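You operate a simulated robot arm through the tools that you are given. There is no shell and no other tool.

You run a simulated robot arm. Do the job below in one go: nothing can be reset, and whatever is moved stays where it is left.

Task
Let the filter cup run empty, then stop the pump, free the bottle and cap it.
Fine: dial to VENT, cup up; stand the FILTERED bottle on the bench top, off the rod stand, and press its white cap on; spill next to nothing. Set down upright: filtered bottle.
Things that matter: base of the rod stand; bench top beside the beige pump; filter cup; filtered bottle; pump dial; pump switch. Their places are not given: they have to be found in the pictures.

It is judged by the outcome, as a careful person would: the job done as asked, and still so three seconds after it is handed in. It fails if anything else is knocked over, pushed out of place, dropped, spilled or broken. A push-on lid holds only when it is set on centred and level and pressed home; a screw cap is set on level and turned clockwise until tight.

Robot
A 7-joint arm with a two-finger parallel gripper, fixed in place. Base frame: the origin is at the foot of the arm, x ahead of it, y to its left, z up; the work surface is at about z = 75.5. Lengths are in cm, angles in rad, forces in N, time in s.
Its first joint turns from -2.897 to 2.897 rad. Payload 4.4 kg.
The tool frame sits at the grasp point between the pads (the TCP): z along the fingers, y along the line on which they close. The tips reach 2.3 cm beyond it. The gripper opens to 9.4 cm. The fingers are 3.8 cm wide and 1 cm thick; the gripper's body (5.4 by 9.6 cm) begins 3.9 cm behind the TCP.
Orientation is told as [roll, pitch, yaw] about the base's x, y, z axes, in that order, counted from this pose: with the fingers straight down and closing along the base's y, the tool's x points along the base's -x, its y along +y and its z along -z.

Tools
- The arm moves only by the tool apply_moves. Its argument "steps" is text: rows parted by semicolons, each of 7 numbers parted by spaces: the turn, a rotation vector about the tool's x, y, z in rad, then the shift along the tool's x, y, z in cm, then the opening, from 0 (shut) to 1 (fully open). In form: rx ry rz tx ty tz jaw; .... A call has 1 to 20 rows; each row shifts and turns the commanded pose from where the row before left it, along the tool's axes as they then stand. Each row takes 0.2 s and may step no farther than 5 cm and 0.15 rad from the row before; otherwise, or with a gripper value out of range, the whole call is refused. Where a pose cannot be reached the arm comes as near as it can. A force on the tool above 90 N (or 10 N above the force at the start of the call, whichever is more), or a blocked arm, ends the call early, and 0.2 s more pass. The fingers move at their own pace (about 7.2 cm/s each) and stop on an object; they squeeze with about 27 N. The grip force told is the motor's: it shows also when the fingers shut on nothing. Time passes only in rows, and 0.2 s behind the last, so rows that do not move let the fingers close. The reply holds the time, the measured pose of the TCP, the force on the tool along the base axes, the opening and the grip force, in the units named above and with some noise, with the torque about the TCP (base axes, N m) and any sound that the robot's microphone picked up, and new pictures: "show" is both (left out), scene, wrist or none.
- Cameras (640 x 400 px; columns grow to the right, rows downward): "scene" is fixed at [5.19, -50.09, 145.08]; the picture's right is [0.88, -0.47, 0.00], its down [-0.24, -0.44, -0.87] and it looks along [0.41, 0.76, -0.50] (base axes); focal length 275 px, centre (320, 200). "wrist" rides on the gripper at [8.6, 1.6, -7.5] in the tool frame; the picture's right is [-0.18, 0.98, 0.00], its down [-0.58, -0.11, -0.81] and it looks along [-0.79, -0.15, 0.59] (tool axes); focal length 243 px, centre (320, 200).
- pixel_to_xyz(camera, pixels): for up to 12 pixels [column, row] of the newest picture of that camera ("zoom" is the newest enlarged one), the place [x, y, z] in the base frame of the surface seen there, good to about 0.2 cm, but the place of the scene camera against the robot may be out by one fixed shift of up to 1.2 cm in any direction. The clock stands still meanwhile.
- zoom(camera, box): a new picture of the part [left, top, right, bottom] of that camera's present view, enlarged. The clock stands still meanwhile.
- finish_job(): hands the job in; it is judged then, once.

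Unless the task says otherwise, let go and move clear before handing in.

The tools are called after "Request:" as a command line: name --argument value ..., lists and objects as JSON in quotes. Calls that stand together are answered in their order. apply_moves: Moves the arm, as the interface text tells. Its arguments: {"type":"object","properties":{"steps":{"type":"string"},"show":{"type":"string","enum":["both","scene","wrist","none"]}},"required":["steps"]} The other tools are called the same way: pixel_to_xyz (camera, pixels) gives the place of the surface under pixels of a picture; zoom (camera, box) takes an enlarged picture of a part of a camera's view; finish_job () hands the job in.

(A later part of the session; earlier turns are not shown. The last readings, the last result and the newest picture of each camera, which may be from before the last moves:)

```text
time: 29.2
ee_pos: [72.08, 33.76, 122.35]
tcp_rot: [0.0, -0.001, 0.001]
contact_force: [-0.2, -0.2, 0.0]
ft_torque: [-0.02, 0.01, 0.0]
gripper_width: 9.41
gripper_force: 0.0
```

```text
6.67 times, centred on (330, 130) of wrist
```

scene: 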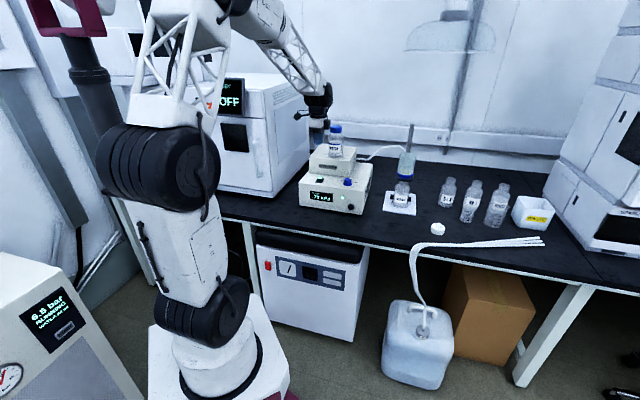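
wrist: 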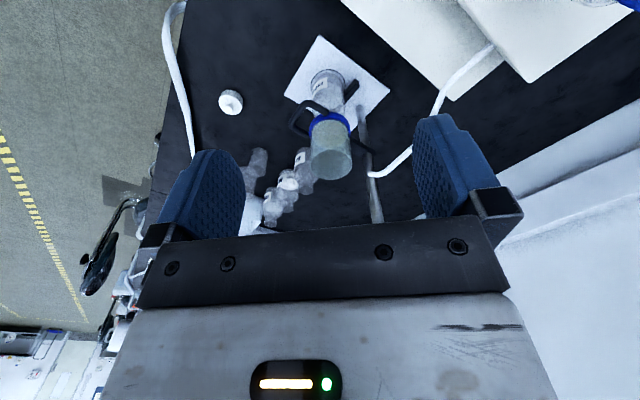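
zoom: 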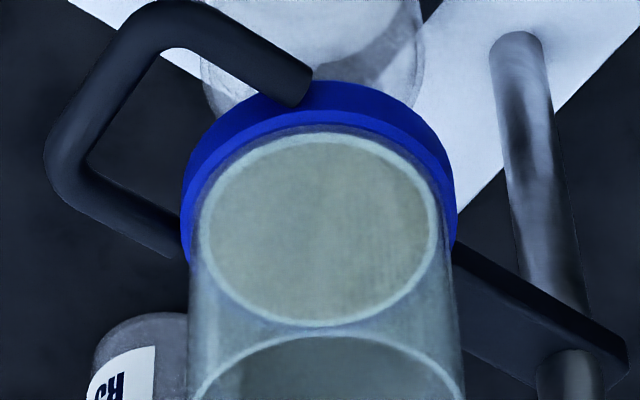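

The cup floor reads z≈93.3 at t=0, 2.2 and 29, so a falling level doesn't show up in depth. I'll take a reference close-up of the bottle's fill line and the disc, wait a few seconds, and compare.

Request:
zoom --camera "wrist" --box '[305, 60, 365, 115]'

Request:
apply_moves --steps "0 0 0 0 0 0 1; 0 0 0 0 0 0 1; 0 0 0 0 0 0 1; 0 0 0 0 0 0 1; 0 0 0 0 0 0 1; 0 0 0 0 0 0 1; 0 0 0 0 0 0 1; 0 0 0 0 0 0 1; 0 0 0 0 0 0 1; 0 0 0 0 0 0 1; 0 0 0 0 0 0 1; 0 0 0 0 0 0 1; 0 0 0 0 0 0 1; 0 0 0 0 0 0 1; 0 0 0 0 0 0 1; 0 0 0 0 0 0 1; 0 0 0 0 0 0 1; 0 0 0 0 0 0 1; 0 0 0 0 0 0 1; 0 0 0 0 0 0 1" --show "none"

Request:
apply_moves --steps "0 0 0 0 0 0 1; 0 0 0 0 0 0 1; 0 0 0 0 0 0 1; 0 0 0 0 0 0 1; 0 0 0 0 0 0 1; 0 0 0 0 0 0 1; 0 0 0 0 0 0 1; 0 0 0 0 0 0 1; 0 0 0 0 0 0 1; 0 0 0 0 0 0 1; 0 0 0 0 0 0 1; 0 0 0 0 0 0 1; 0 0 0 0 0 0 1; 0 0 0 0 0 0 1; 0 0 0 0 0 0 1; 0 0 0 0 0 0 1; 0 0 0 0 0 0 1; 0 0 0 0 0 0 1; 0 0 0 0 0 0 1; 0 0 0 0 0 0 1" --show "both"

Request:
zoom --camera "wrist" --box '[305, 60, 365, 115]'

Request:
zoom --camera "wrist" --box '[305, 100, 355, 160]'

Request:
zoom --camera "scene" --box '[300, 160, 370, 215]'

Request:
zoom --camera "scene" --box '[392, 178, 414, 206]'

```text
7.27 times, centred on (335, 88) of wrist
```

zoom: 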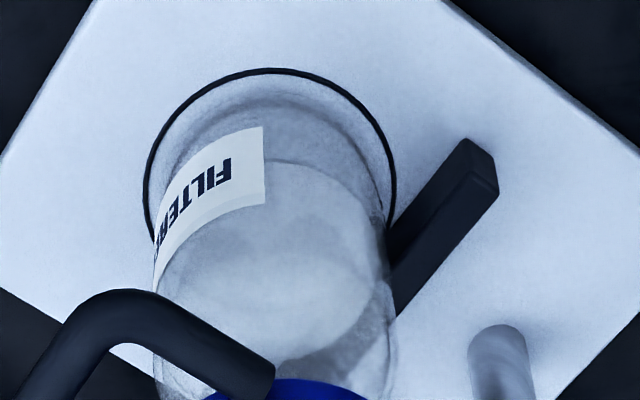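

```text
time: 33.4
ee_pos: [72.08, 33.88, 122.46]
tcp_rot: [-0.002, -0.001, 0.001]
contact_force: [0.5, -0.5, -0.2]
ft_torque: [-0.01, -0.02, -0.04]
gripper_width: 9.39
gripper_force: 0.0
```

```text
time: 37.6
ee_pos: [72.04, 33.86, 122.33]
tcp_rot: [0.0, 0.0, 0.0]
contact_force: [-0.2, 0.4, -0.5]
ft_torque: [0.0, 0.0, 0.06]
gripper_width: 9.4
gripper_force: 0.0
```

scene: 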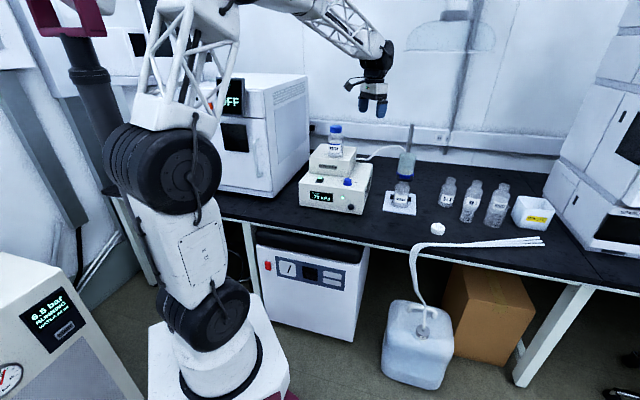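
wrist: 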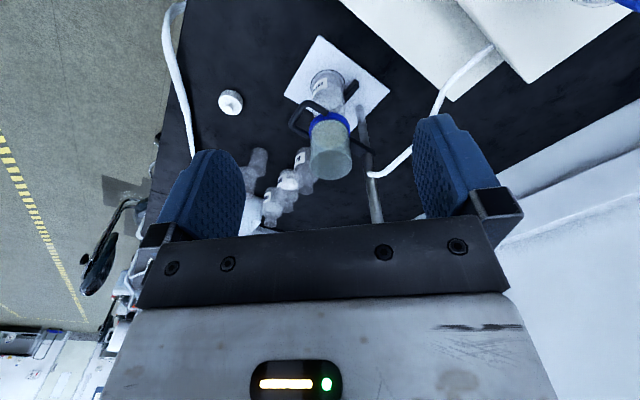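

```text
7.27 times, centred on (335, 88) of wrist
```

zoom: 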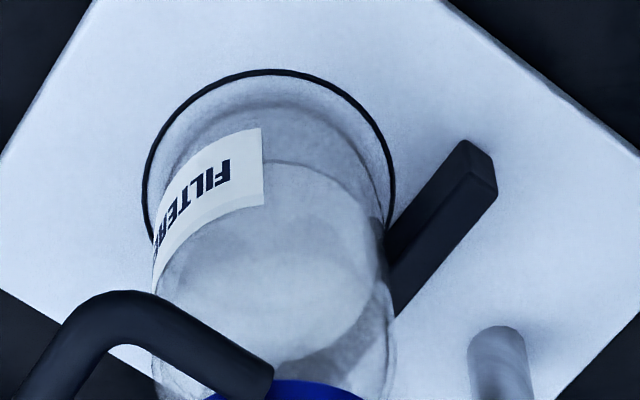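

```text
6.67 times, centred on (330, 130) of wrist
```

zoom: 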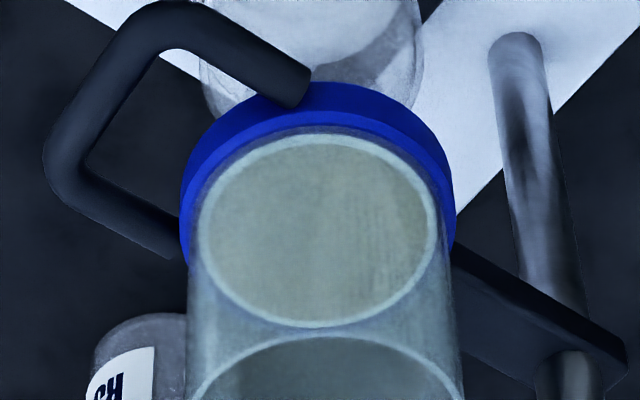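

```text
7.27 times, centred on (335, 188) of scene
```

zoom: 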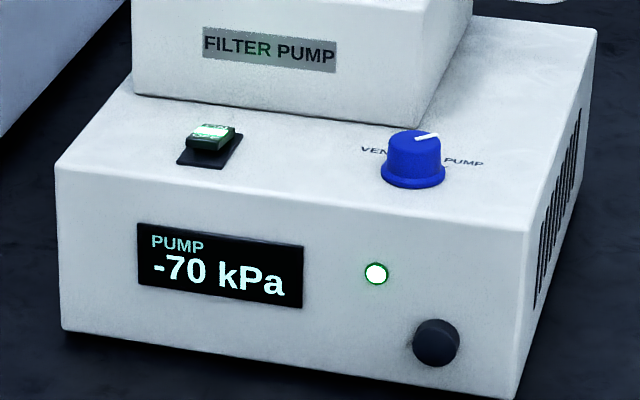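

```text
14.29 times, centred on (403, 192) of scene
```

zoom: 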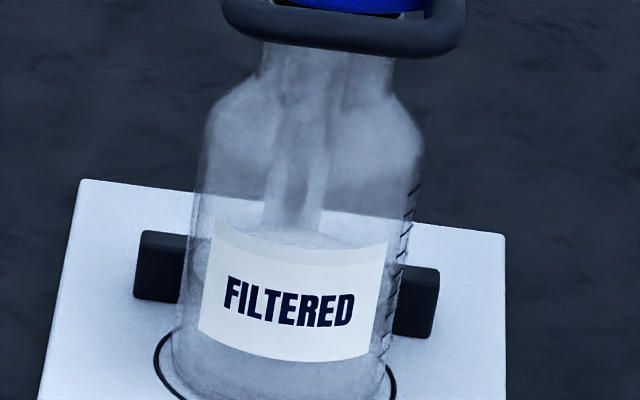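

Gauge and bottle unchanged again. I'll recheck the disc from the same scene box as before.

Request:
zoom --camera "scene" --box '[397, 160, 417, 182]'

Request:
zoom --camera "wrist" --box '[315, 105, 350, 140]'

Request:
pixel_to_xyz --camera "zoom" --pixels '[[320, 180], [250, 200], [380, 200], [320, 260], [320, 100], [280, 300], [360, 300], [320, 60], [420, 200], [210, 150]]'

```text
16.00 times, centred on (407, 171) of scene
```

zoom: 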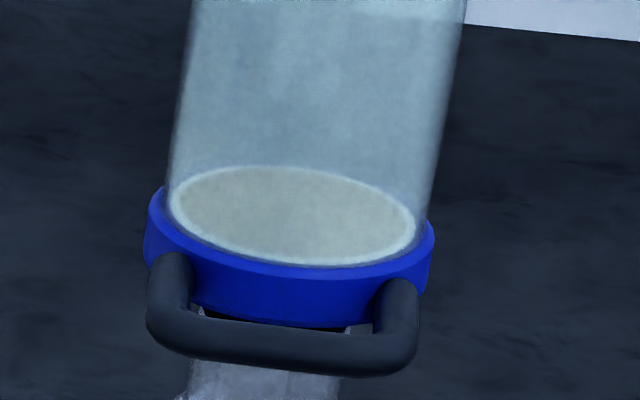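

```text
11.43 times, centred on (332, 122) of wrist
```

zoom: 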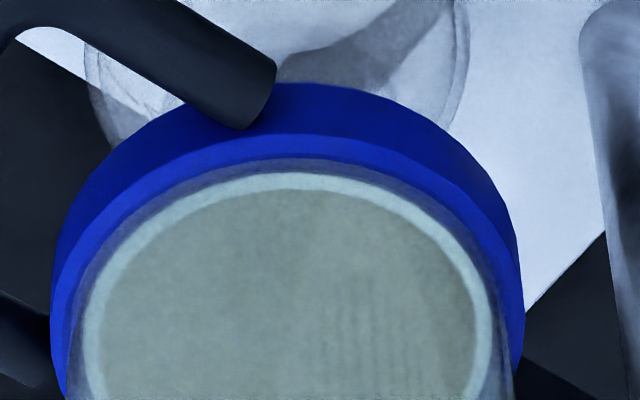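

```text
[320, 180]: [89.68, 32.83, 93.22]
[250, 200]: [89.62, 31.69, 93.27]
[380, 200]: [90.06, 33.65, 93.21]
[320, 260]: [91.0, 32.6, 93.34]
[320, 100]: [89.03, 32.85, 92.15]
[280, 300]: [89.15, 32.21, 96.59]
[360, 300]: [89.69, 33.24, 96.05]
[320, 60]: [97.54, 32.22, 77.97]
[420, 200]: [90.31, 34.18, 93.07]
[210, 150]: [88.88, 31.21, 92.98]
```

The floor disc's ellipse (rows 165–265 in the 16x zoom) has not moved between t=17.6 and 37.6, so no liquid surface shows above the filter. I'll use the extra draining time to test whether the wrist can be turned half round, which puts the camera on top for a level side grasp later.

Request:
apply_moves --steps "0 0 -0.15 0 0 0 1; 0 0 -0.15 0 0 0 1; 0 0 -0.15 0 0 0 1; 0 0 -0.15 0 0 0 1; 0 0 -0.15 0 0 0 1; 0 0 -0.15 0 0 0 1; 0 0 -0.15 0 0 0 1; 0 0 -0.15 0 0 0 1; 0 0 -0.15 0 0 0 1; 0 0 -0.15 0 0 0 1; 0 0 -0.15 0 0 0 1; 0 0 -0.15 0 0 0 1; 0 0 -0.15 0 0 0 1; 0 0 -0.15 0 0 0 1; 0 0 -0.15 0 0 0 1; 0 0 -0.15 0 0 0 1; 0 0 -0.15 0 0 0 1; 0 0 -0.15 0 0 0 1; 0 0 -0.15 0 0 0 1; 0 0 0 0 0 0 1" --show "both"

```text
time: 41.8
ee_pos: [71.97, 33.87, 122.31]
tcp_rot: [0.0, -0.001, 2.851]
contact_force: [-0.2, 0.6, 0.3]
ft_torque: [-0.01, -0.02, 0.02]
gripper_width: 9.39
gripper_force: 0.0
```

scene: 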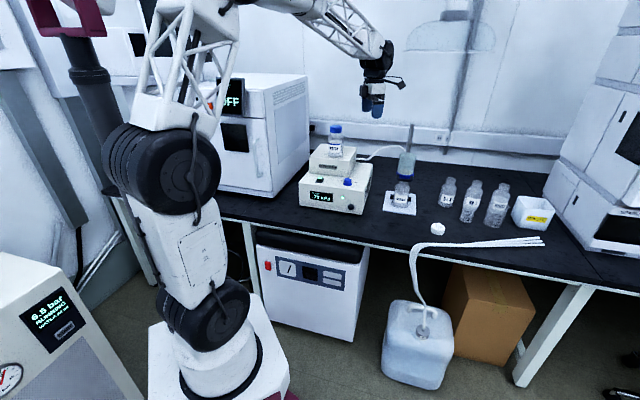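
wrist: 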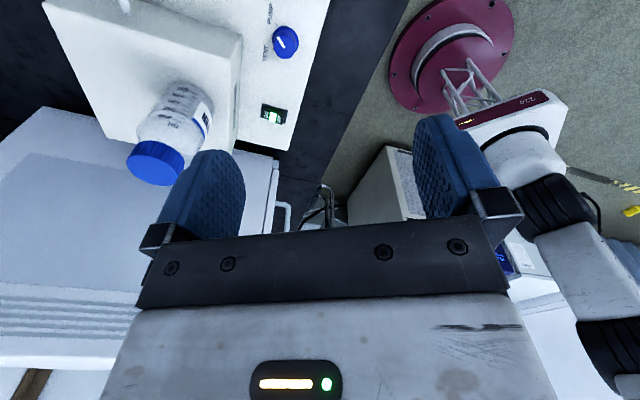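

The half turn works (yaw 2.85). I'll continue to yaw π+0.33 and tilt the tool level, well above everything, to check that the side-grasp orientation is reachable.

Request:
apply_moves --steps "0 0 -0.15 0 0 0 1; 0 0 -0.15 0 0 0 1; 0 0 -0.15 0 0 0 1; 0 0 -0.15 0 0 0 1; 0 0.15 0 0 0 0 1; 0 0.15 0 0 0 0 1; 0 0.15 0 0 0 0 1; 0 0.15 0 0 0 0 1; 0 0.15 0 0 0 0 1; 0 0.15 0 0 0 0 1; 0 0.15 0 0 0 0 1; 0 0.15 0 0 0 0 1; 0 0.15 0 0 0 0 1; 0 0.15 0 0 0 0 1; 0 0 0 0 0 0 1" --show "both"

```text
time: 45.0
ee_pos: [71.97, 33.95, 122.85]
tcp_rot: [-0.013, 1.506, -2.85]
contact_force: [-0.8, 0.3, 6.4]
ft_torque: [-0.08, 0.34, 0.02]
gripper_width: 9.4
gripper_force: 0.0
```

scene: 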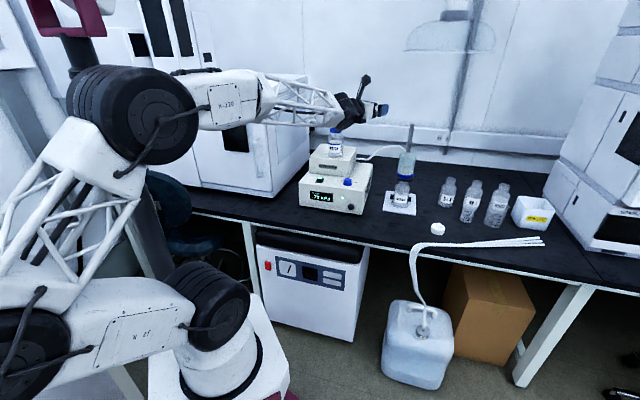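
wrist: 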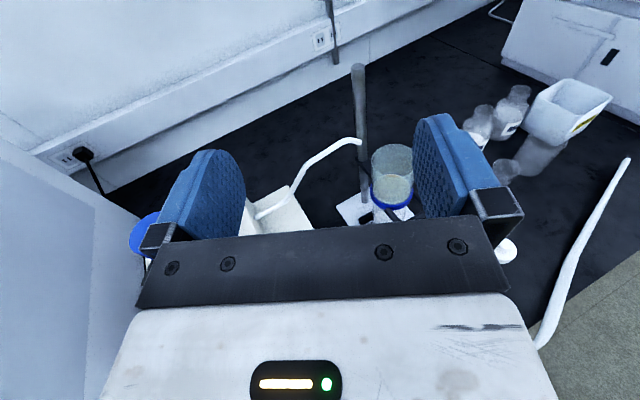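

The level orientation is reachable. A 6 N vertical reading appeared, so I'll check that nothing was touched, and look at the cup and bottle from this upright view.

Request:
zoom --camera "scene" --box '[300, 70, 400, 180]'

Request:
zoom --camera "wrist" --box '[330, 130, 430, 230]'

Request:
apply_moves --steps "0 0 0 0 0 0 1; 0 0 0 0 0 0 1; 0 0 0 0 0 0 1" --show "none"

```text
3.64 times, centred on (350, 125) of scene
```

zoom: 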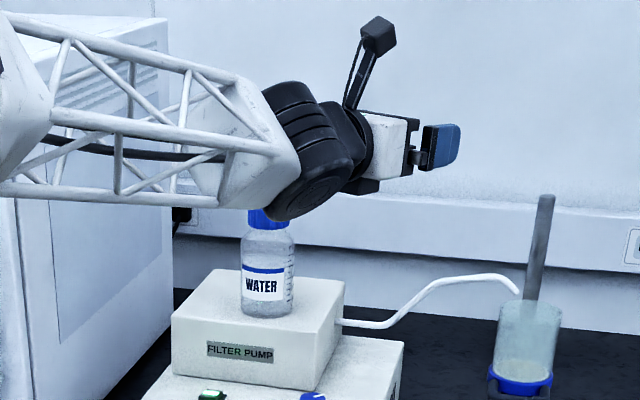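

```text
4.00 times, centred on (380, 180) of wrist
```

zoom: 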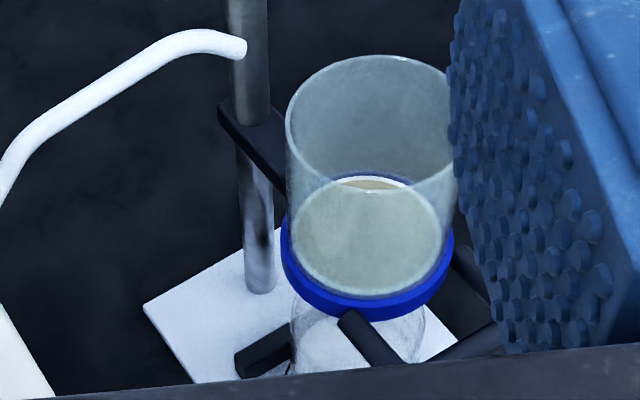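

```text
time: 45.8
ee_pos: [71.93, 33.91, 122.46]
tcp_rot: [0.001, 1.5, -2.834]
contact_force: [0.3, -0.6, 0.2]
ft_torque: [-0.01, -0.03, 0.02]
gripper_width: 9.39
gripper_force: 0.0
```

The 6 N reading was only motion; it's back to about 0 and the WATER bottle is untouched. I'll check the gauge again and measure the bench edge, the cap, and the bottle and handle geometry from this upright view.

Request:
pixel_to_xyz --camera "scene" --pixels '[[400, 230], [400, 238], [400, 241], [440, 235], [480, 240], [380, 225], [340, 220], [330, 222], [395, 183], [410, 183], [402, 181], [450, 180]]'

Request:
zoom --camera "scene" --box '[300, 160, 370, 215]'

Request:
zoom --camera "scene" --box '[420, 210, 460, 245]'

Request:
zoom --camera "wrist" --box '[330, 130, 430, 230]'

```text
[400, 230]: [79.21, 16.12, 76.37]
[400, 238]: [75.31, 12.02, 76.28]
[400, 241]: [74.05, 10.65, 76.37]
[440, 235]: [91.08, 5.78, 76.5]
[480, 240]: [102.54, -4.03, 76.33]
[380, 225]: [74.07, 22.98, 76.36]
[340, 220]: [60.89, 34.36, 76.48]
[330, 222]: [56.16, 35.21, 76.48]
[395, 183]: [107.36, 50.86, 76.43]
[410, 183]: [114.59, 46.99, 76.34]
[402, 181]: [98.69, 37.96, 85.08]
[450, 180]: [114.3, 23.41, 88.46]
```

```text
7.27 times, centred on (335, 188) of scene
```

zoom: 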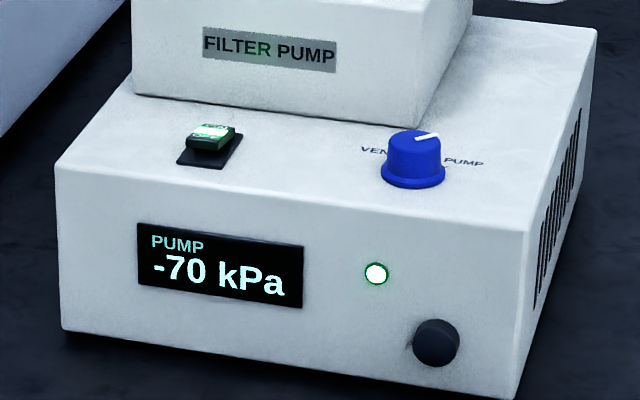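

```text
11.43 times, centred on (440, 228) of scene
```

zoom: 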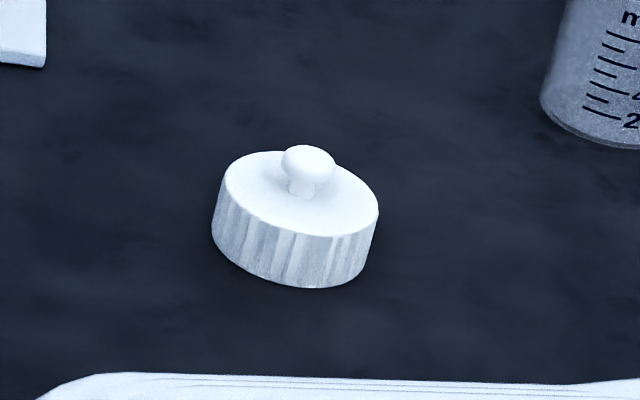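

```text
4.00 times, centred on (380, 180) of wrist
```

zoom: 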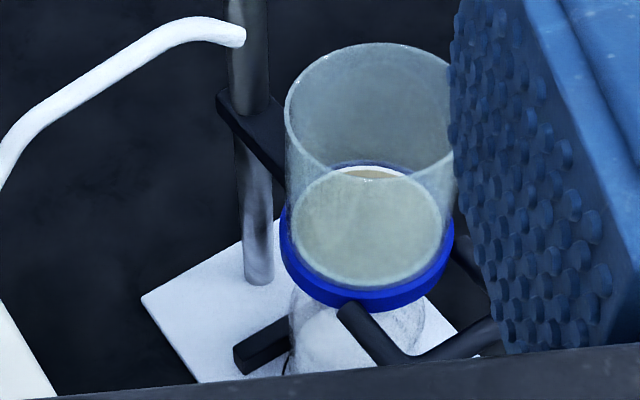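

The gauge still shows -70 kPa and there is no sign of liquid above the filter at t=46. I'll go back to pointing down at yaw 135° and hover over the rocker's OFF end with fingers shut, rechecking the cup before pressing.

Request:
apply_moves --steps "0 -0.15 0 0 0 0 0; 0 -0.15 0 0 0 0 0; 0 -0.15 0 0 0 0 0; 0 -0.15 0 0 0 0 0; 0 -0.15 0 0 0 0 0; 0 -0.15 0 0 0 0 0; 0 -0.15 0 0 0 0 0; 0 -0.15 0 0 0 0 0; 0 -0.15 0 0 0 0 0; 0 -0.15 0 0 0 0 0; 0 0 0.15 0 0 0 0; 0 0 0.15 0 0 0 0; 0 0 0.15 0 0 0 0; 0 0 0.15 0 0 0 0; 0 0 0.15 0 0 0 0; 0 0 0.15 0 0 0 0; 0 0 0.15 0 0 0 0; 0 0 0 0 0 0 0" --show "none"

```text
time: 49.6
ee_pos: [71.96, 33.85, 122.26]
tcp_rot: [0.0, 0.0, 2.395]
contact_force: [0.6, -0.5, 0.1]
ft_torque: [0.03, 0.02, 0.02]
gripper_width: 0.0
gripper_force: 27.0
```

Pointing down again at yaw 2.395. Next I'll trim the yaw and move over the switch, then descend to a hover.

Request:
apply_moves --steps "0 0 0.039 0 0 0 0; 0 0 0 -4.2 -0.28 0 0; 0 0 0 -4.2 -0.28 0 0; 0 0 0 -4.2 -0.28 0 0; 0 0 0 -4.2 -0.28 0 0; 0 0 0 -4.2 -0.28 0 0; 0 0 0 0 0 4.5 0; 0 0 0 0 0 4.5 0; 0 0 0 0 0 4.5 0; 0 0 0 0 0 4.5 0; 0 0 0 0 0 4.5 0; 0 0 0 0 0 3 0; 0 0 0 0 0 0 0" --show "both"

Request:
zoom --camera "scene" --box '[300, 140, 370, 200]'

Request:
zoom --camera "scene" --box '[385, 135, 425, 215]'

```text
time: 52.4
ee_pos: [57.89, 49.56, 96.74]
tcp_rot: [0.0, 0.0, 2.359]
contact_force: [0.8, 0.2, 0.3]
ft_torque: [-0.03, 0.03, 0.0]
gripper_width: 0.0
gripper_force: 27.6
```

scene: 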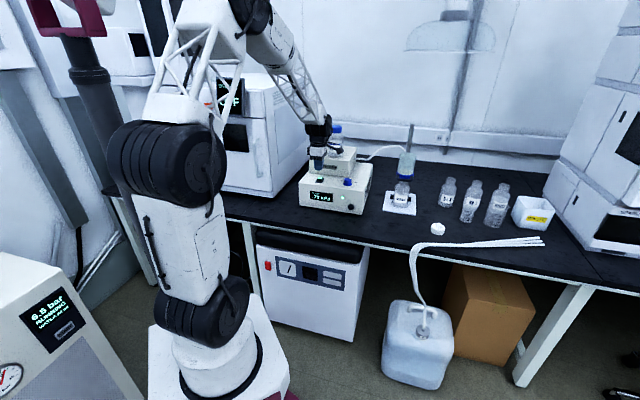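
wrist: 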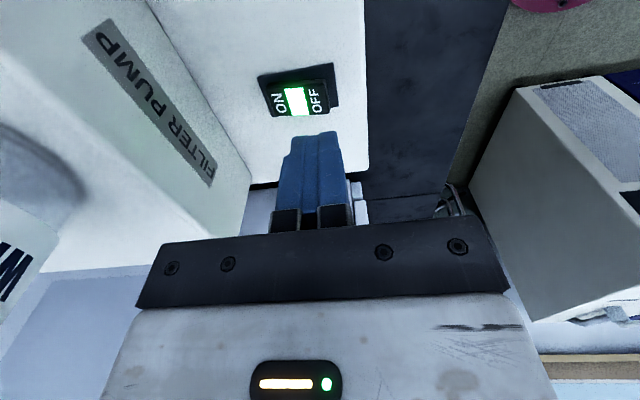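

```text
6.67 times, centred on (335, 170) of scene
```

zoom: 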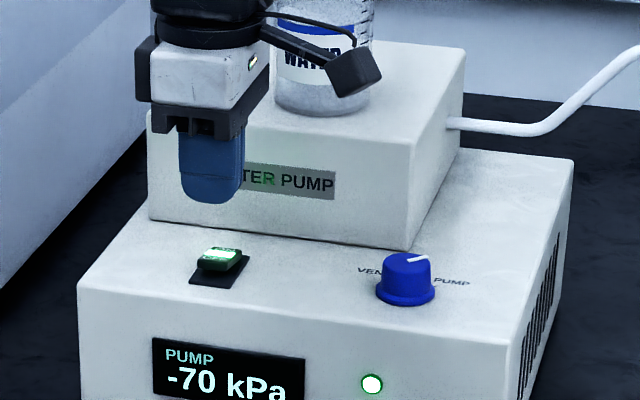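

```text
5.00 times, centred on (405, 175) of scene
```

zoom: 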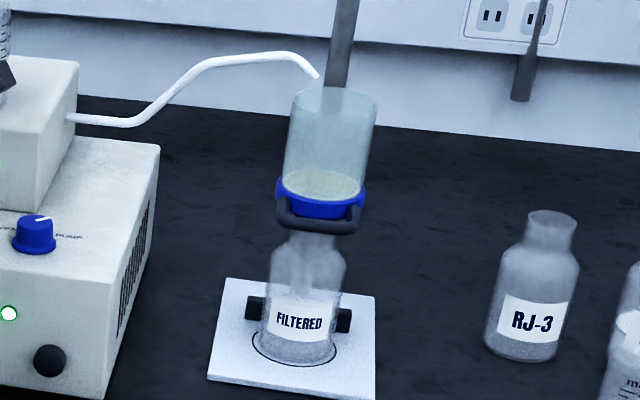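

The fingers hover at z=96.7 over the OFF end, and the cup and gauge are unchanged. I'll give it another 12 s of draining to be safe before switching off.

Request:
apply_moves --steps "0 0 0 0 0 0 0; 0 0 0 0 0 0 0; 0 0 0 0 0 0 0; 0 0 0 0 0 0 0; 0 0 0 0 0 0 0; 0 0 0 0 0 0 0; 0 0 0 0 0 0 0; 0 0 0 0 0 0 0; 0 0 0 0 0 0 0; 0 0 0 0 0 0 0; 0 0 0 0 0 0 0; 0 0 0 0 0 0 0; 0 0 0 0 0 0 0; 0 0 0 0 0 0 0; 0 0 0 0 0 0 0; 0 0 0 0 0 0 0; 0 0 0 0 0 0 0; 0 0 0 0 0 0 0; 0 0 0 0 0 0 0; 0 0 0 0 0 0 0" --show "none"

Request:
apply_moves --steps "0 0 0 0 0 0 0; 0 0 0 0 0 0 0; 0 0 0 0 0 0 0; 0 0 0 0 0 0 0; 0 0 0 0 0 0 0; 0 0 0 0 0 0 0; 0 0 0 0 0 0 0; 0 0 0 0 0 0 0; 0 0 0 0 0 0 0; 0 0 0 0 0 0 0; 0 0 0 0 0 0 0; 0 0 0 0 0 0 0; 0 0 0 0 0 0 0; 0 0 0 0 0 0 0; 0 0 0 0 0 0 0; 0 0 0 0 0 0 0; 0 0 0 0 0 0 0; 0 0 0 0 0 0 0; 0 0 0 0 0 0 0; 0 0 0 0 0 0 0" --show "none"

Request:
apply_moves --steps "0 0 0 0 0 0 0; 0 0 0 0 0 0 0; 0 0 0 0 0 0 0; 0 0 0 0 0 0 0; 0 0 0 0 0 0 0; 0 0 0 0 0 0 0; 0 0 0 0 0 0 0; 0 0 0 0 0 0 0; 0 0 0 0 0 0 0; 0 0 0 0 0 0 0; 0 0 0 0 0 0 0; 0 0 0 0 0 0 0; 0 0 0 0 0 0 0; 0 0 0 0 0 0 0; 0 0 0 0 0 0 0; 0 0 0 0 0 0 0; 0 0 0 0 0 0 0; 0 0 0 0 0 0 0; 0 0 0 0 0 0 0; 0 0 0 0 0 0 0" --show "scene"

Request:
zoom --camera "scene" --box '[397, 160, 417, 182]'

Request:
zoom --camera "scene" --box '[392, 178, 414, 206]'

Request:
zoom --camera "scene" --box '[300, 160, 370, 215]'

```text
time: 56.6
ee_pos: [58.01, 49.68, 96.95]
tcp_rot: [-0.001, -0.003, 2.359]
contact_force: [0.1, 0.0, 0.2]
ft_torque: [0.01, 0.04, -0.02]
gripper_width: 0.0
gripper_force: 26.9
```

```text
time: 60.8
ee_pos: [57.91, 49.69, 96.85]
tcp_rot: [-0.001, 0.0, 2.36]
contact_force: [0.3, 0.4, 0.4]
ft_torque: [0.01, -0.02, 0.0]
gripper_width: 0.01
gripper_force: 26.5
```

```text
time: 65.0
ee_pos: [58.05, 49.67, 96.83]
tcp_rot: [0.001, -0.001, 2.36]
contact_force: [0.1, 0.7, -0.2]
ft_torque: [-0.01, -0.03, 0.02]
gripper_width: 0.03
gripper_force: 26.7
```

scene: 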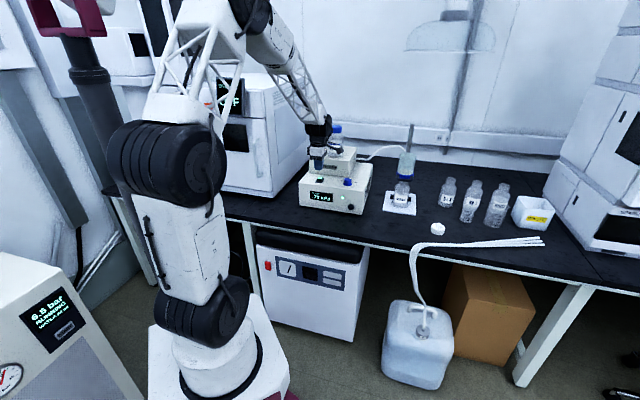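

```text
16.00 times, centred on (407, 171) of scene
```

zoom: 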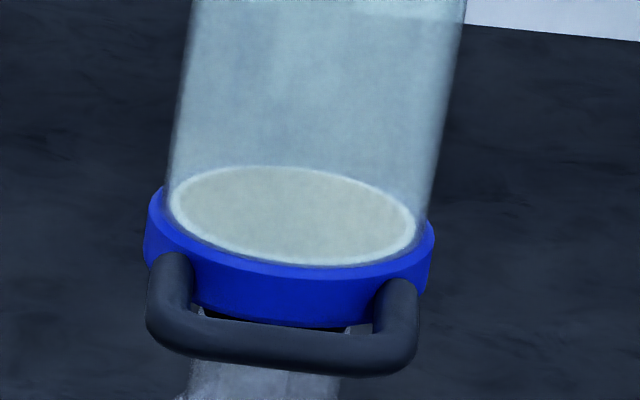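

```text
14.29 times, centred on (403, 192) of scene
```

zoom: 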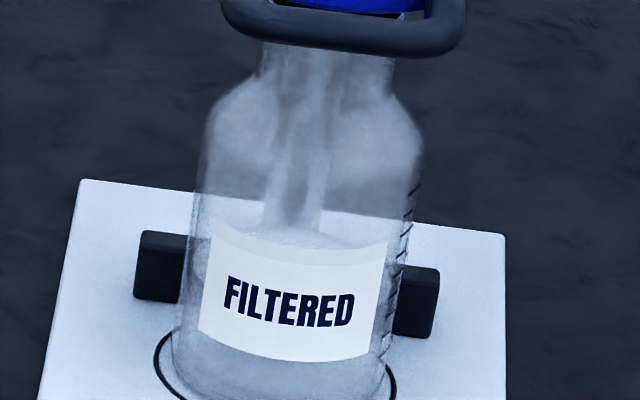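

```text
7.27 times, centred on (335, 188) of scene
```

zoom: 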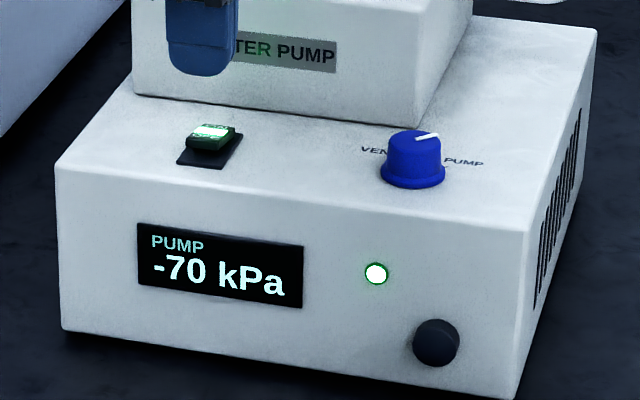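

At t=65 the bottle's fill line and the cup floor are exactly as before, with nothing flowing, so I take the cup as run empty. I'll press the OFF end down gently.

Request:
apply_moves --steps "0 0 0 0 0 2 0; 0 0 0 0 0 2 0; 0 0 0 0 0 0.5 0; 0 0 0 0 0 0.3 0; 0 0 0 0 0 0.3 0; 0 0 0 0 0 0 0" --show "scene"

Request:
zoom --camera "scene" --box '[300, 160, 370, 215]'

```text
time: 66.4
ee_pos: [58.08, 49.59, 92.04]
tcp_rot: [-0.003, -0.001, 2.36]
contact_force: [-37.1, -29.4, 66.1]
ft_torque: [-0.23, 0.37, 0.03]
gripper_width: 0.0
gripper_force: 27.3
```

scene: 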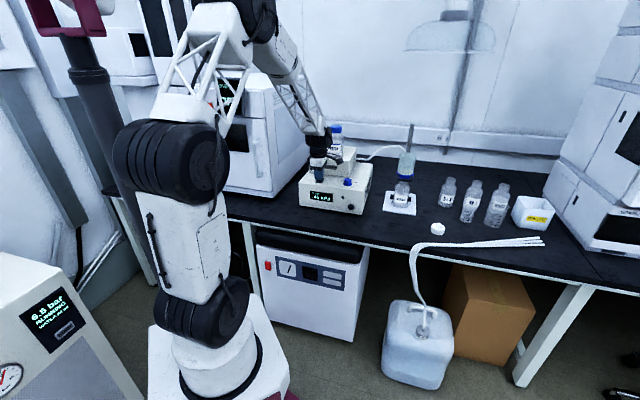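

```text
7.27 times, centred on (335, 188) of scene
```

zoom: 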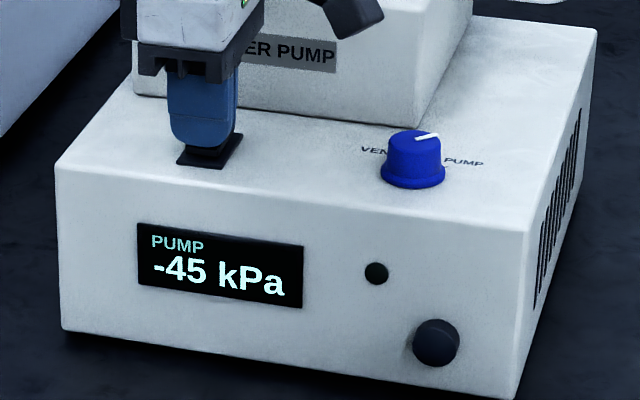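

The green lamp at zoom (375,272) is out and the gauge has dropped to -45 kPa, so the pump is off. I'll lift straight off.

Request:
apply_moves --steps "0 0 0 0 0 -0.6 0; 0 0 0 0 0 -2 0; 0 0 0 0 0 -4 0; 0 0 0 0 0 -4 0; 0 0 0 0 0 0 0.58; 0 0 0 0 0 0 0.58" --show "both"

Request:
zoom --camera "scene" --box '[300, 160, 370, 215]'

```text
time: 67.8
ee_pos: [57.94, 49.77, 102.41]
tcp_rot: [-0.001, -0.001, 2.361]
contact_force: [0.5, 0.0, -0.2]
ft_torque: [-0.03, -0.02, -0.02]
gripper_width: 5.47
gripper_force: 0.1
```

scene: 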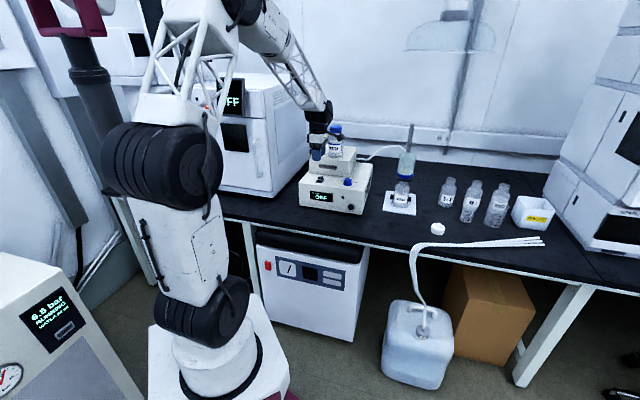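
wrist: 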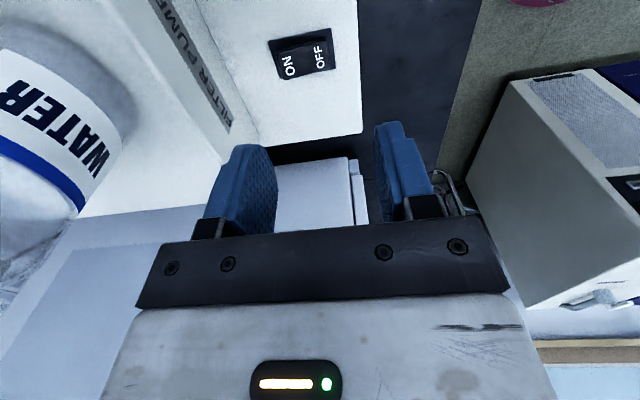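

```text
7.27 times, centred on (335, 188) of scene
```

zoom: 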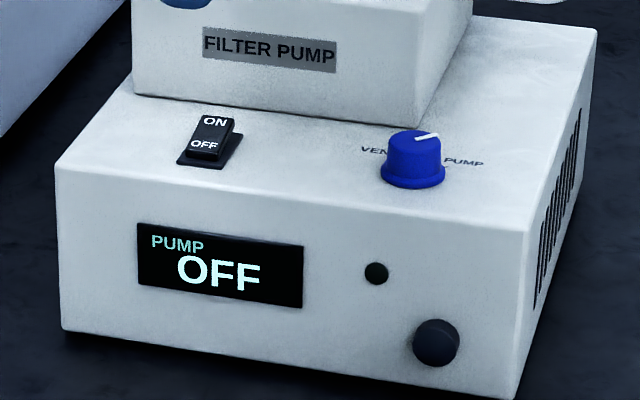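

The display now reads OFF and the OFF end is down. Next I'll turn the gripper to yaw 45° and move above the VENT/PUMP knob with the jaws part open.

Request:
apply_moves --steps "0 0 0.143 0 0 0 0.6; 0 0 0.143 0 0 0 0.6; 0 0 0.143 0 0 0 0.6; 0 0 0.143 0 0 0 0.6; 0 0 0.143 0 0 0 0.6; 0 0 0.143 0 0 0 0.6; 0 0 0.143 0 0 0 0.6; 0 0 0.143 0 0 0 0.6; 0 0 0.143 0 0 0 0.6; 0 0 0.143 0 0 0 0.6; 0 0 0.143 0 0 0 0.6; 0 0 0 -0.44 -3.34 0.6 0.6; 0 0 0 -0.44 -3.34 0.6 0.6; 0 0 0 -0.44 -3.34 0.6 0.6; 0 0 0 -0.44 -3.34 0.6 0.6; 0 0 0 0 0 0 0.6" --show "wrist"

Request:
zoom --camera "wrist" --box '[270, 40, 370, 130]'

```text
time: 71.2
ee_pos: [68.77, 41.38, 100.03]
tcp_rot: [0.0, 0.001, 0.788]
contact_force: [0.6, -1.0, 0.3]
ft_torque: [-0.01, 0.02, -0.02]
gripper_width: 5.62
gripper_force: 0.1
```

wrist: 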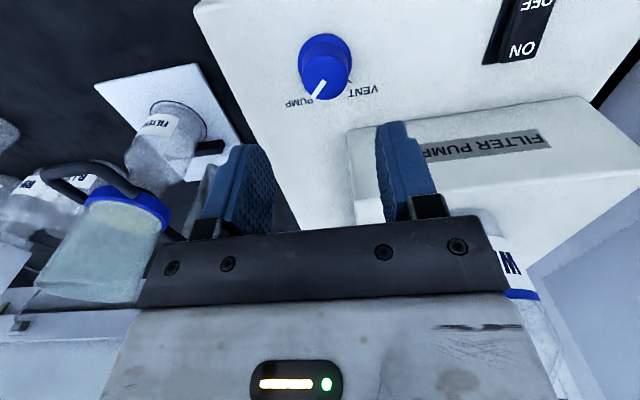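

```text
4.44 times, centred on (320, 85) of wrist
```

zoom: 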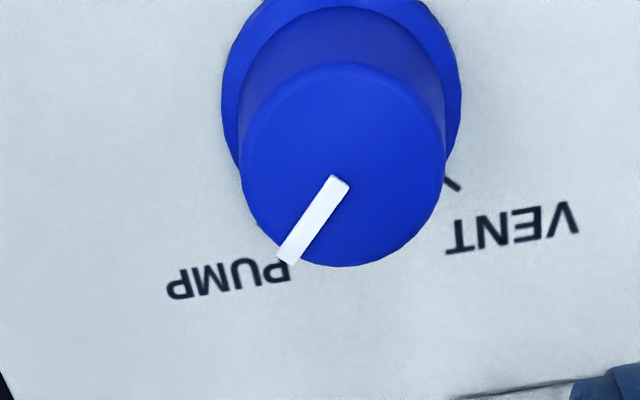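

The knob's top face spans zoom columns 240–445 with the pointer on PUMP. I'll measure its edges.

Request:
pixel_to_xyz --camera "zoom" --pixels '[[343, 164], [248, 164], [438, 164], [343, 70], [343, 258], [275, 100], [410, 230], [290, 255], [335, 185], [230, 100], [452, 100], [450, 183]]'

```text
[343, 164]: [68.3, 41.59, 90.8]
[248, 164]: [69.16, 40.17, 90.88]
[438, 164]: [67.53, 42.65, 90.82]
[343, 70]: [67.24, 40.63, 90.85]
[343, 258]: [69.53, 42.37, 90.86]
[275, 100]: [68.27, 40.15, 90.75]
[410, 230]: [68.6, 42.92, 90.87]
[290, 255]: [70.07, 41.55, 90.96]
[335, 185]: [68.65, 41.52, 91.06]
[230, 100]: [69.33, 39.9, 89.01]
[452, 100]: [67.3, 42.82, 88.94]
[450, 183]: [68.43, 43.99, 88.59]
```

Knob centre is (68.37,41.46) with its top at z=90.85, the pointer along +x and the VENT tick along +y. I'll centre, descend so the tips stop just above the skirt, and close on it.

Request:
apply_moves --steps "0 0 0 0.23 0.34 3 0.6; 0 0 0 0 0 3 0.6; 0 0 0 0 0 1.5 0.6; 0 0 0 0 0 0.8 0.6; 0 0 0 0 0 0 0.6; 0 0 0 0 0 0 0; 0 0 0 0 0 0 0; 0 0 0 0 0 0 0; 0 0 0 0 0 0 0" --show "wrist"

```text
time: 73.2
ee_pos: [68.49, 41.6, 91.65]
tcp_rot: [-0.002, -0.001, 0.788]
contact_force: [9.8, -6.9, -1.6]
ft_torque: [0.11, 0.01, 0.0]
gripper_width: 3.37
gripper_force: 44.9
```

wrist: 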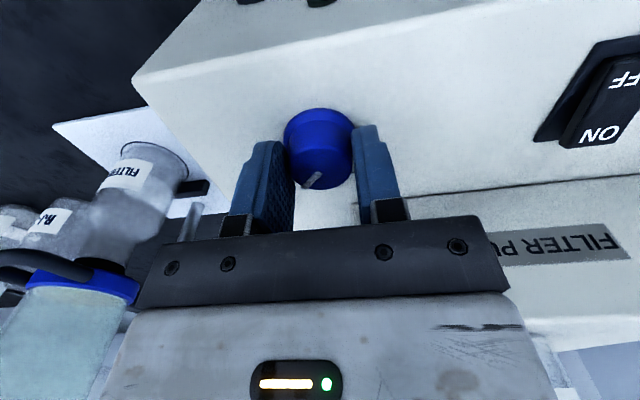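

The knob is gripped (width 3.37) with a small sideways load of about 12 N toward +r. I'll ease that by 0.1 cm and turn 90° counter-clockwise.

Request:
apply_moves --steps "0 0 0 0 -0.1 0 0; 0 0 -0.12 0 0 0 0; 0 0 -0.12 0 0 0 0; 0 0 -0.12 0 0 0 0; 0 0 -0.12 0 0 0 0; 0 0 -0.12 0 0 0 0; 0 0 -0.12 0 0 0 0; 0 0 -0.12 0 0 0 0; 0 0 -0.12 0 0 0 0; 0 0 -0.12 0 0 0 0; 0 0 -0.12 0 0 0 0; 0 0 -0.12 0 0 0 0; 0 0 -0.12 0 0 0 0; 0 0 -0.13 0 0 0 0; 0 0 0 0 0 0 0; 0 0 0 0 0 0 0" --show "both"

Request:
zoom --camera "wrist" --box '[270, 90, 370, 200]'

Request:
zoom --camera "scene" --box '[300, 140, 380, 215]'

```text
time: 76.6
ee_pos: [68.55, 41.58, 91.69]
tcp_rot: [-0.001, 0.001, 2.359]
contact_force: [2.0, 37.8, 7.3]
ft_torque: [0.47, 0.21, 0.01]
gripper_width: 3.36
gripper_force: 45.2
```

scene: 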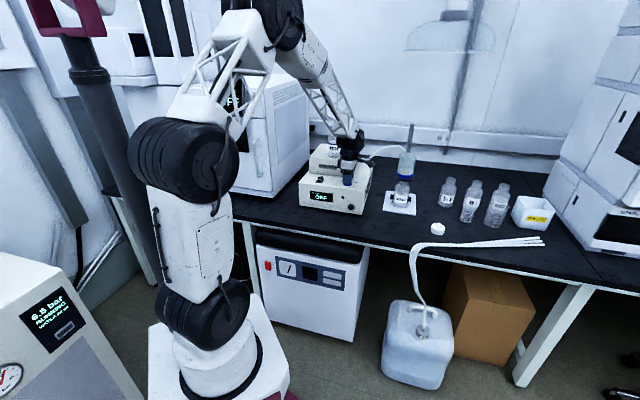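
wrist: 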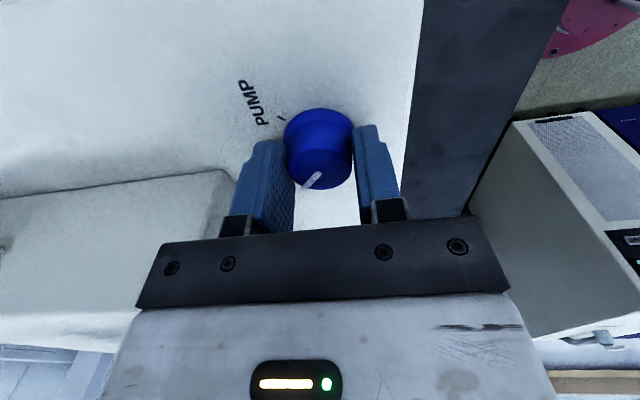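

```text
3.64 times, centred on (320, 145) of wrist
```

zoom: 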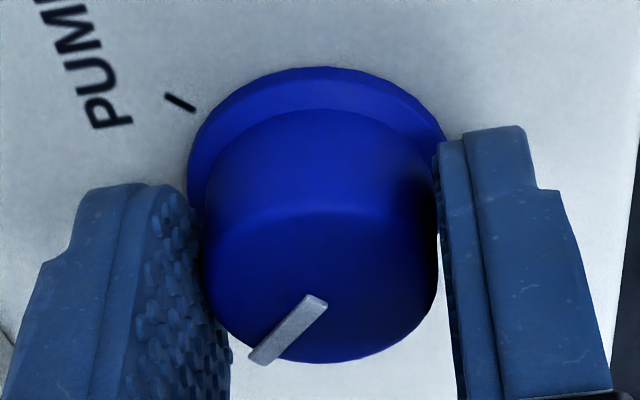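

```text
5.33 times, centred on (340, 178) of scene
```

zoom: 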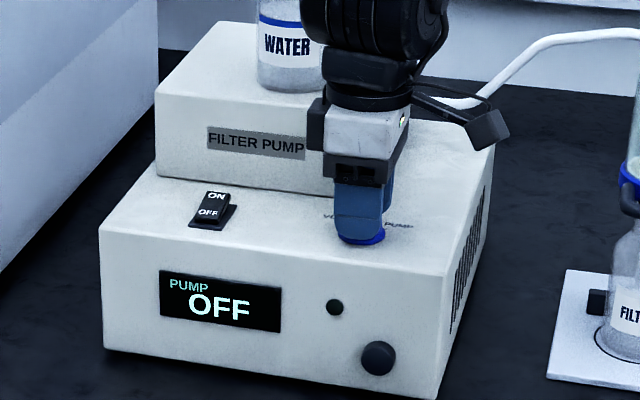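

The knob followed the fingers through 90°, so the pointer should now be toward VENT. I'll open, rise clear, and check.

Request:
apply_moves --steps "0 0 0 0 0 0 0.6; 0 0 0 0 0 0 0.6; 0 0 0 0 0 0 0.6; 0 0 0 0 0 -1.5 0.6; 0 0 0 0 0 -3 0.6; 0 0 0 0 0 -4 0.6; 0 0 0 0 0 -4 0.6; 0 0 0 0 0 0 0.6" --show "both"

Request:
zoom --camera "scene" --box '[300, 150, 370, 215]'

Request:
zoom --camera "wrist" --box '[250, 20, 390, 130]'

```text
time: 78.4
ee_pos: [68.61, 41.39, 104.05]
tcp_rot: [0.0, 0.0, 2.356]
contact_force: [0.5, 0.4, 0.9]
ft_torque: [-0.01, 0.01, -0.03]
gripper_width: 5.66
gripper_force: 0.1
```

scene: 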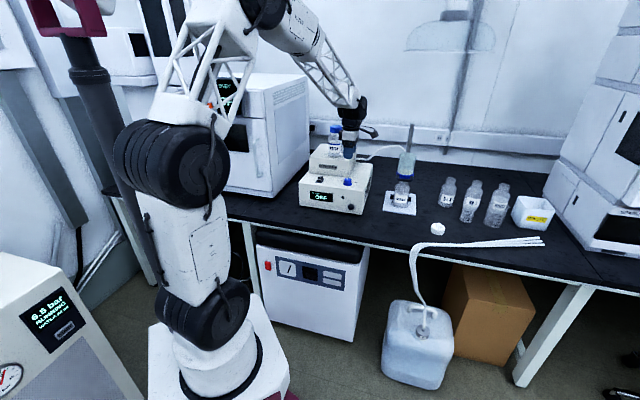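
wrist: 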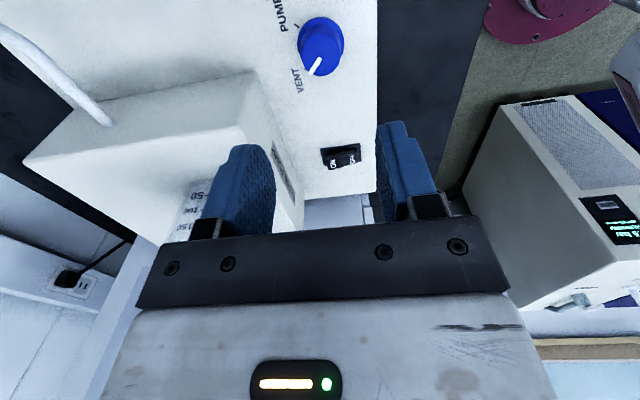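

```text
6.15 times, centred on (335, 182) of scene
```

zoom: 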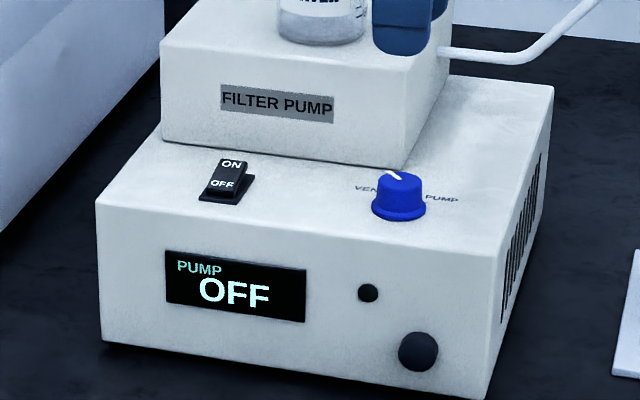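

```text
3.64 times, centred on (320, 75) of wrist
```

zoom: 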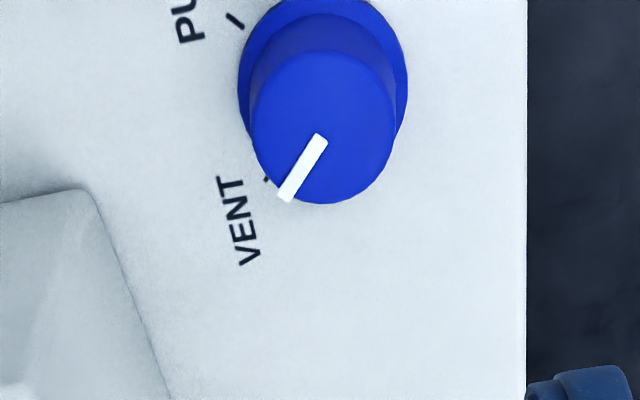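

The pointer now appears at VENT. I'll confirm its direction, then plan the handle grasp.

Request:
pixel_to_xyz --camera "zoom" --pixels '[[318, 142], [290, 192], [322, 110], [265, 179], [237, 20], [230, 220]]'

Request:
zoom --camera "scene" --box '[397, 160, 417, 182]'

Request:
zoom --camera "scene" --box '[392, 165, 417, 206]'

```text
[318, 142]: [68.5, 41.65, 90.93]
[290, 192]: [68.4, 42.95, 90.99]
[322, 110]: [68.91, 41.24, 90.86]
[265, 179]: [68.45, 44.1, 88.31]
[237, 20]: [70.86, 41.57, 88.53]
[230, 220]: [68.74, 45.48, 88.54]
```

```text
16.00 times, centred on (407, 171) of scene
```

zoom: 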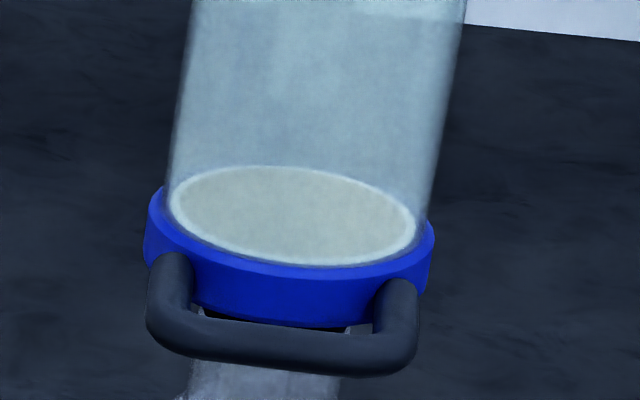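

```text
9.76 times, centred on (404, 186) of scene
```

zoom: 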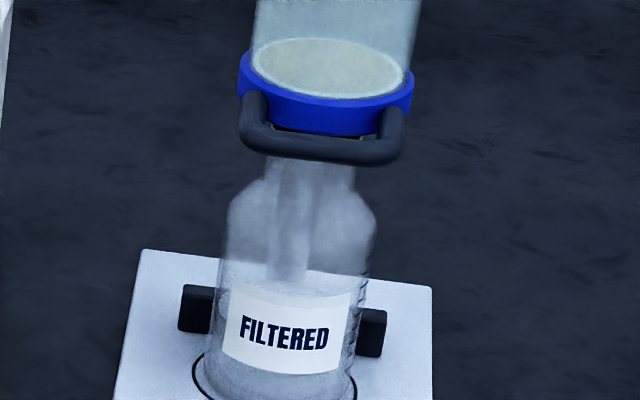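

The pointer runs from (68.5,41.65) to (68.4,42.95), straight at the VENT tick. Next I'll rise, move in front of the stand, and tilt the tool to grip the cup handle with fingers above and below the bar; its centre is near (87.2,26.9,92.0).

Request:
apply_moves --steps "0 0 0 0 0 -4.6 0.6; 0 0 0 0 0 -4.6 0.6; 0 0 0 0 0 -4.6 0.6; 0 0 0 3.9 1.63 0 0.6; 0 0 0 3.9 1.63 0 0.6; 0 0 0 3.9 1.63 0 0.6; 0 0 0 3.9 1.63 0 0.6; 0 0 0 3.9 1.63 0 0.6; 0 0 0 3.9 1.63 0 0.6; 0.1357 0 0 0 0 0 0.4; 0.1357 0 0 0 0 0 0.4; 0.1357 0 0 0 0 0 0.4; 0.1357 0 0 0 0 0 0.4; 0.1357 0 0 0 0 0 0.4; 0.1357 0 0 0 0 0 0.4; 0.1357 0 0 0 0 0 0.4; 0.1357 0 0 0 0 0 0.4; 0.1357 0 0 0 0 0 0.4; 0 0 0 0 0 0 0.4; 0 0 0 0 0 0 0.4" --show "both"

```text
time: 82.6
ee_pos: [78.19, 18.47, 119.41]
tcp_rot: [-1.203, -0.01, 2.353]
contact_force: [-0.5, 0.5, -0.9]
ft_torque: [0.05, -0.01, -0.01]
gripper_width: 3.76
gripper_force: 0.1
out of reach, approached as far as the arm can: row 18
```

scene: 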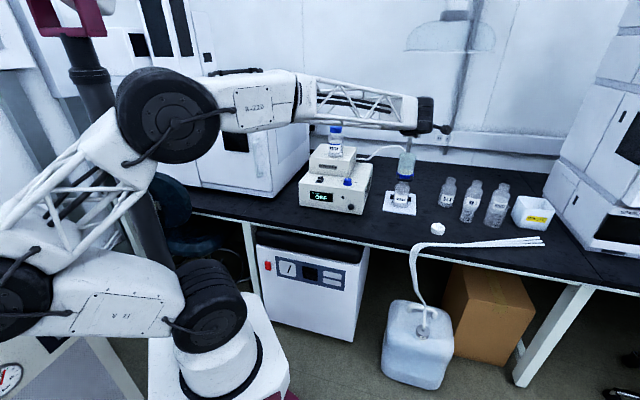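
wrist: 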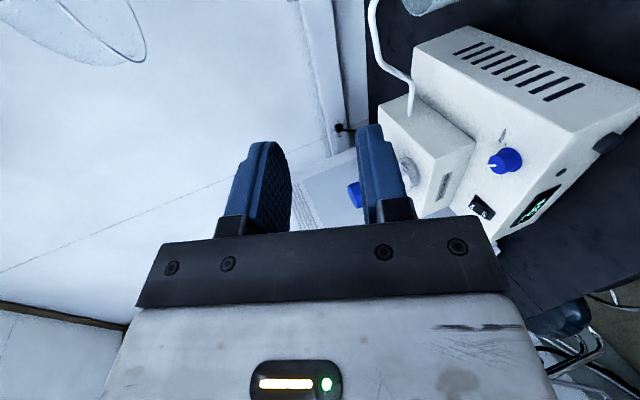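

The tilt reached 1.20 rad, near the joint limit, so I'll use a slightly smaller tilt. First I'll measure the handle bar more closely from the scene camera.

Request:
zoom --camera "scene" --box '[394, 168, 416, 186]'

Request:
pixel_to_xyz --camera "zoom" --pixels '[[310, 340], [310, 325], [310, 355], [240, 335], [390, 345], [200, 290], [430, 300], [185, 250], [410, 265], [300, 250], [300, 290], [310, 308]]'

```text
16.00 times, centred on (405, 177) of scene
```

zoom: 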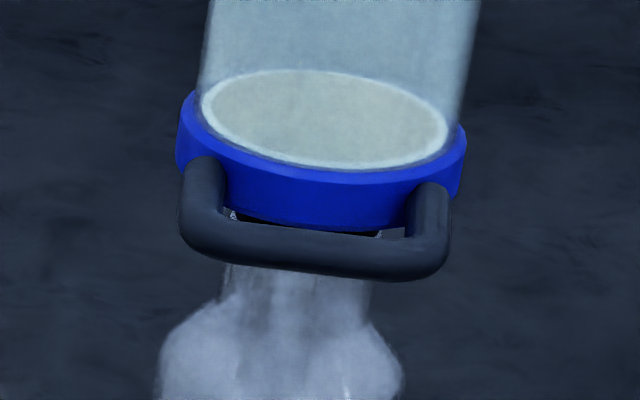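

```text
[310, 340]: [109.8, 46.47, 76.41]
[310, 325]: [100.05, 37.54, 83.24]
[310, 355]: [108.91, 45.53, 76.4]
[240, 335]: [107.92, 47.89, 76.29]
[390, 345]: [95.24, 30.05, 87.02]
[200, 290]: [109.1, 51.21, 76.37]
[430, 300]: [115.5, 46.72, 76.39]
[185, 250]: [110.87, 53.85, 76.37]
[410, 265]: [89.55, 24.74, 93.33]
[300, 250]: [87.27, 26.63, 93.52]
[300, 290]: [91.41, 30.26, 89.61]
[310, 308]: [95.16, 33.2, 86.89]
```

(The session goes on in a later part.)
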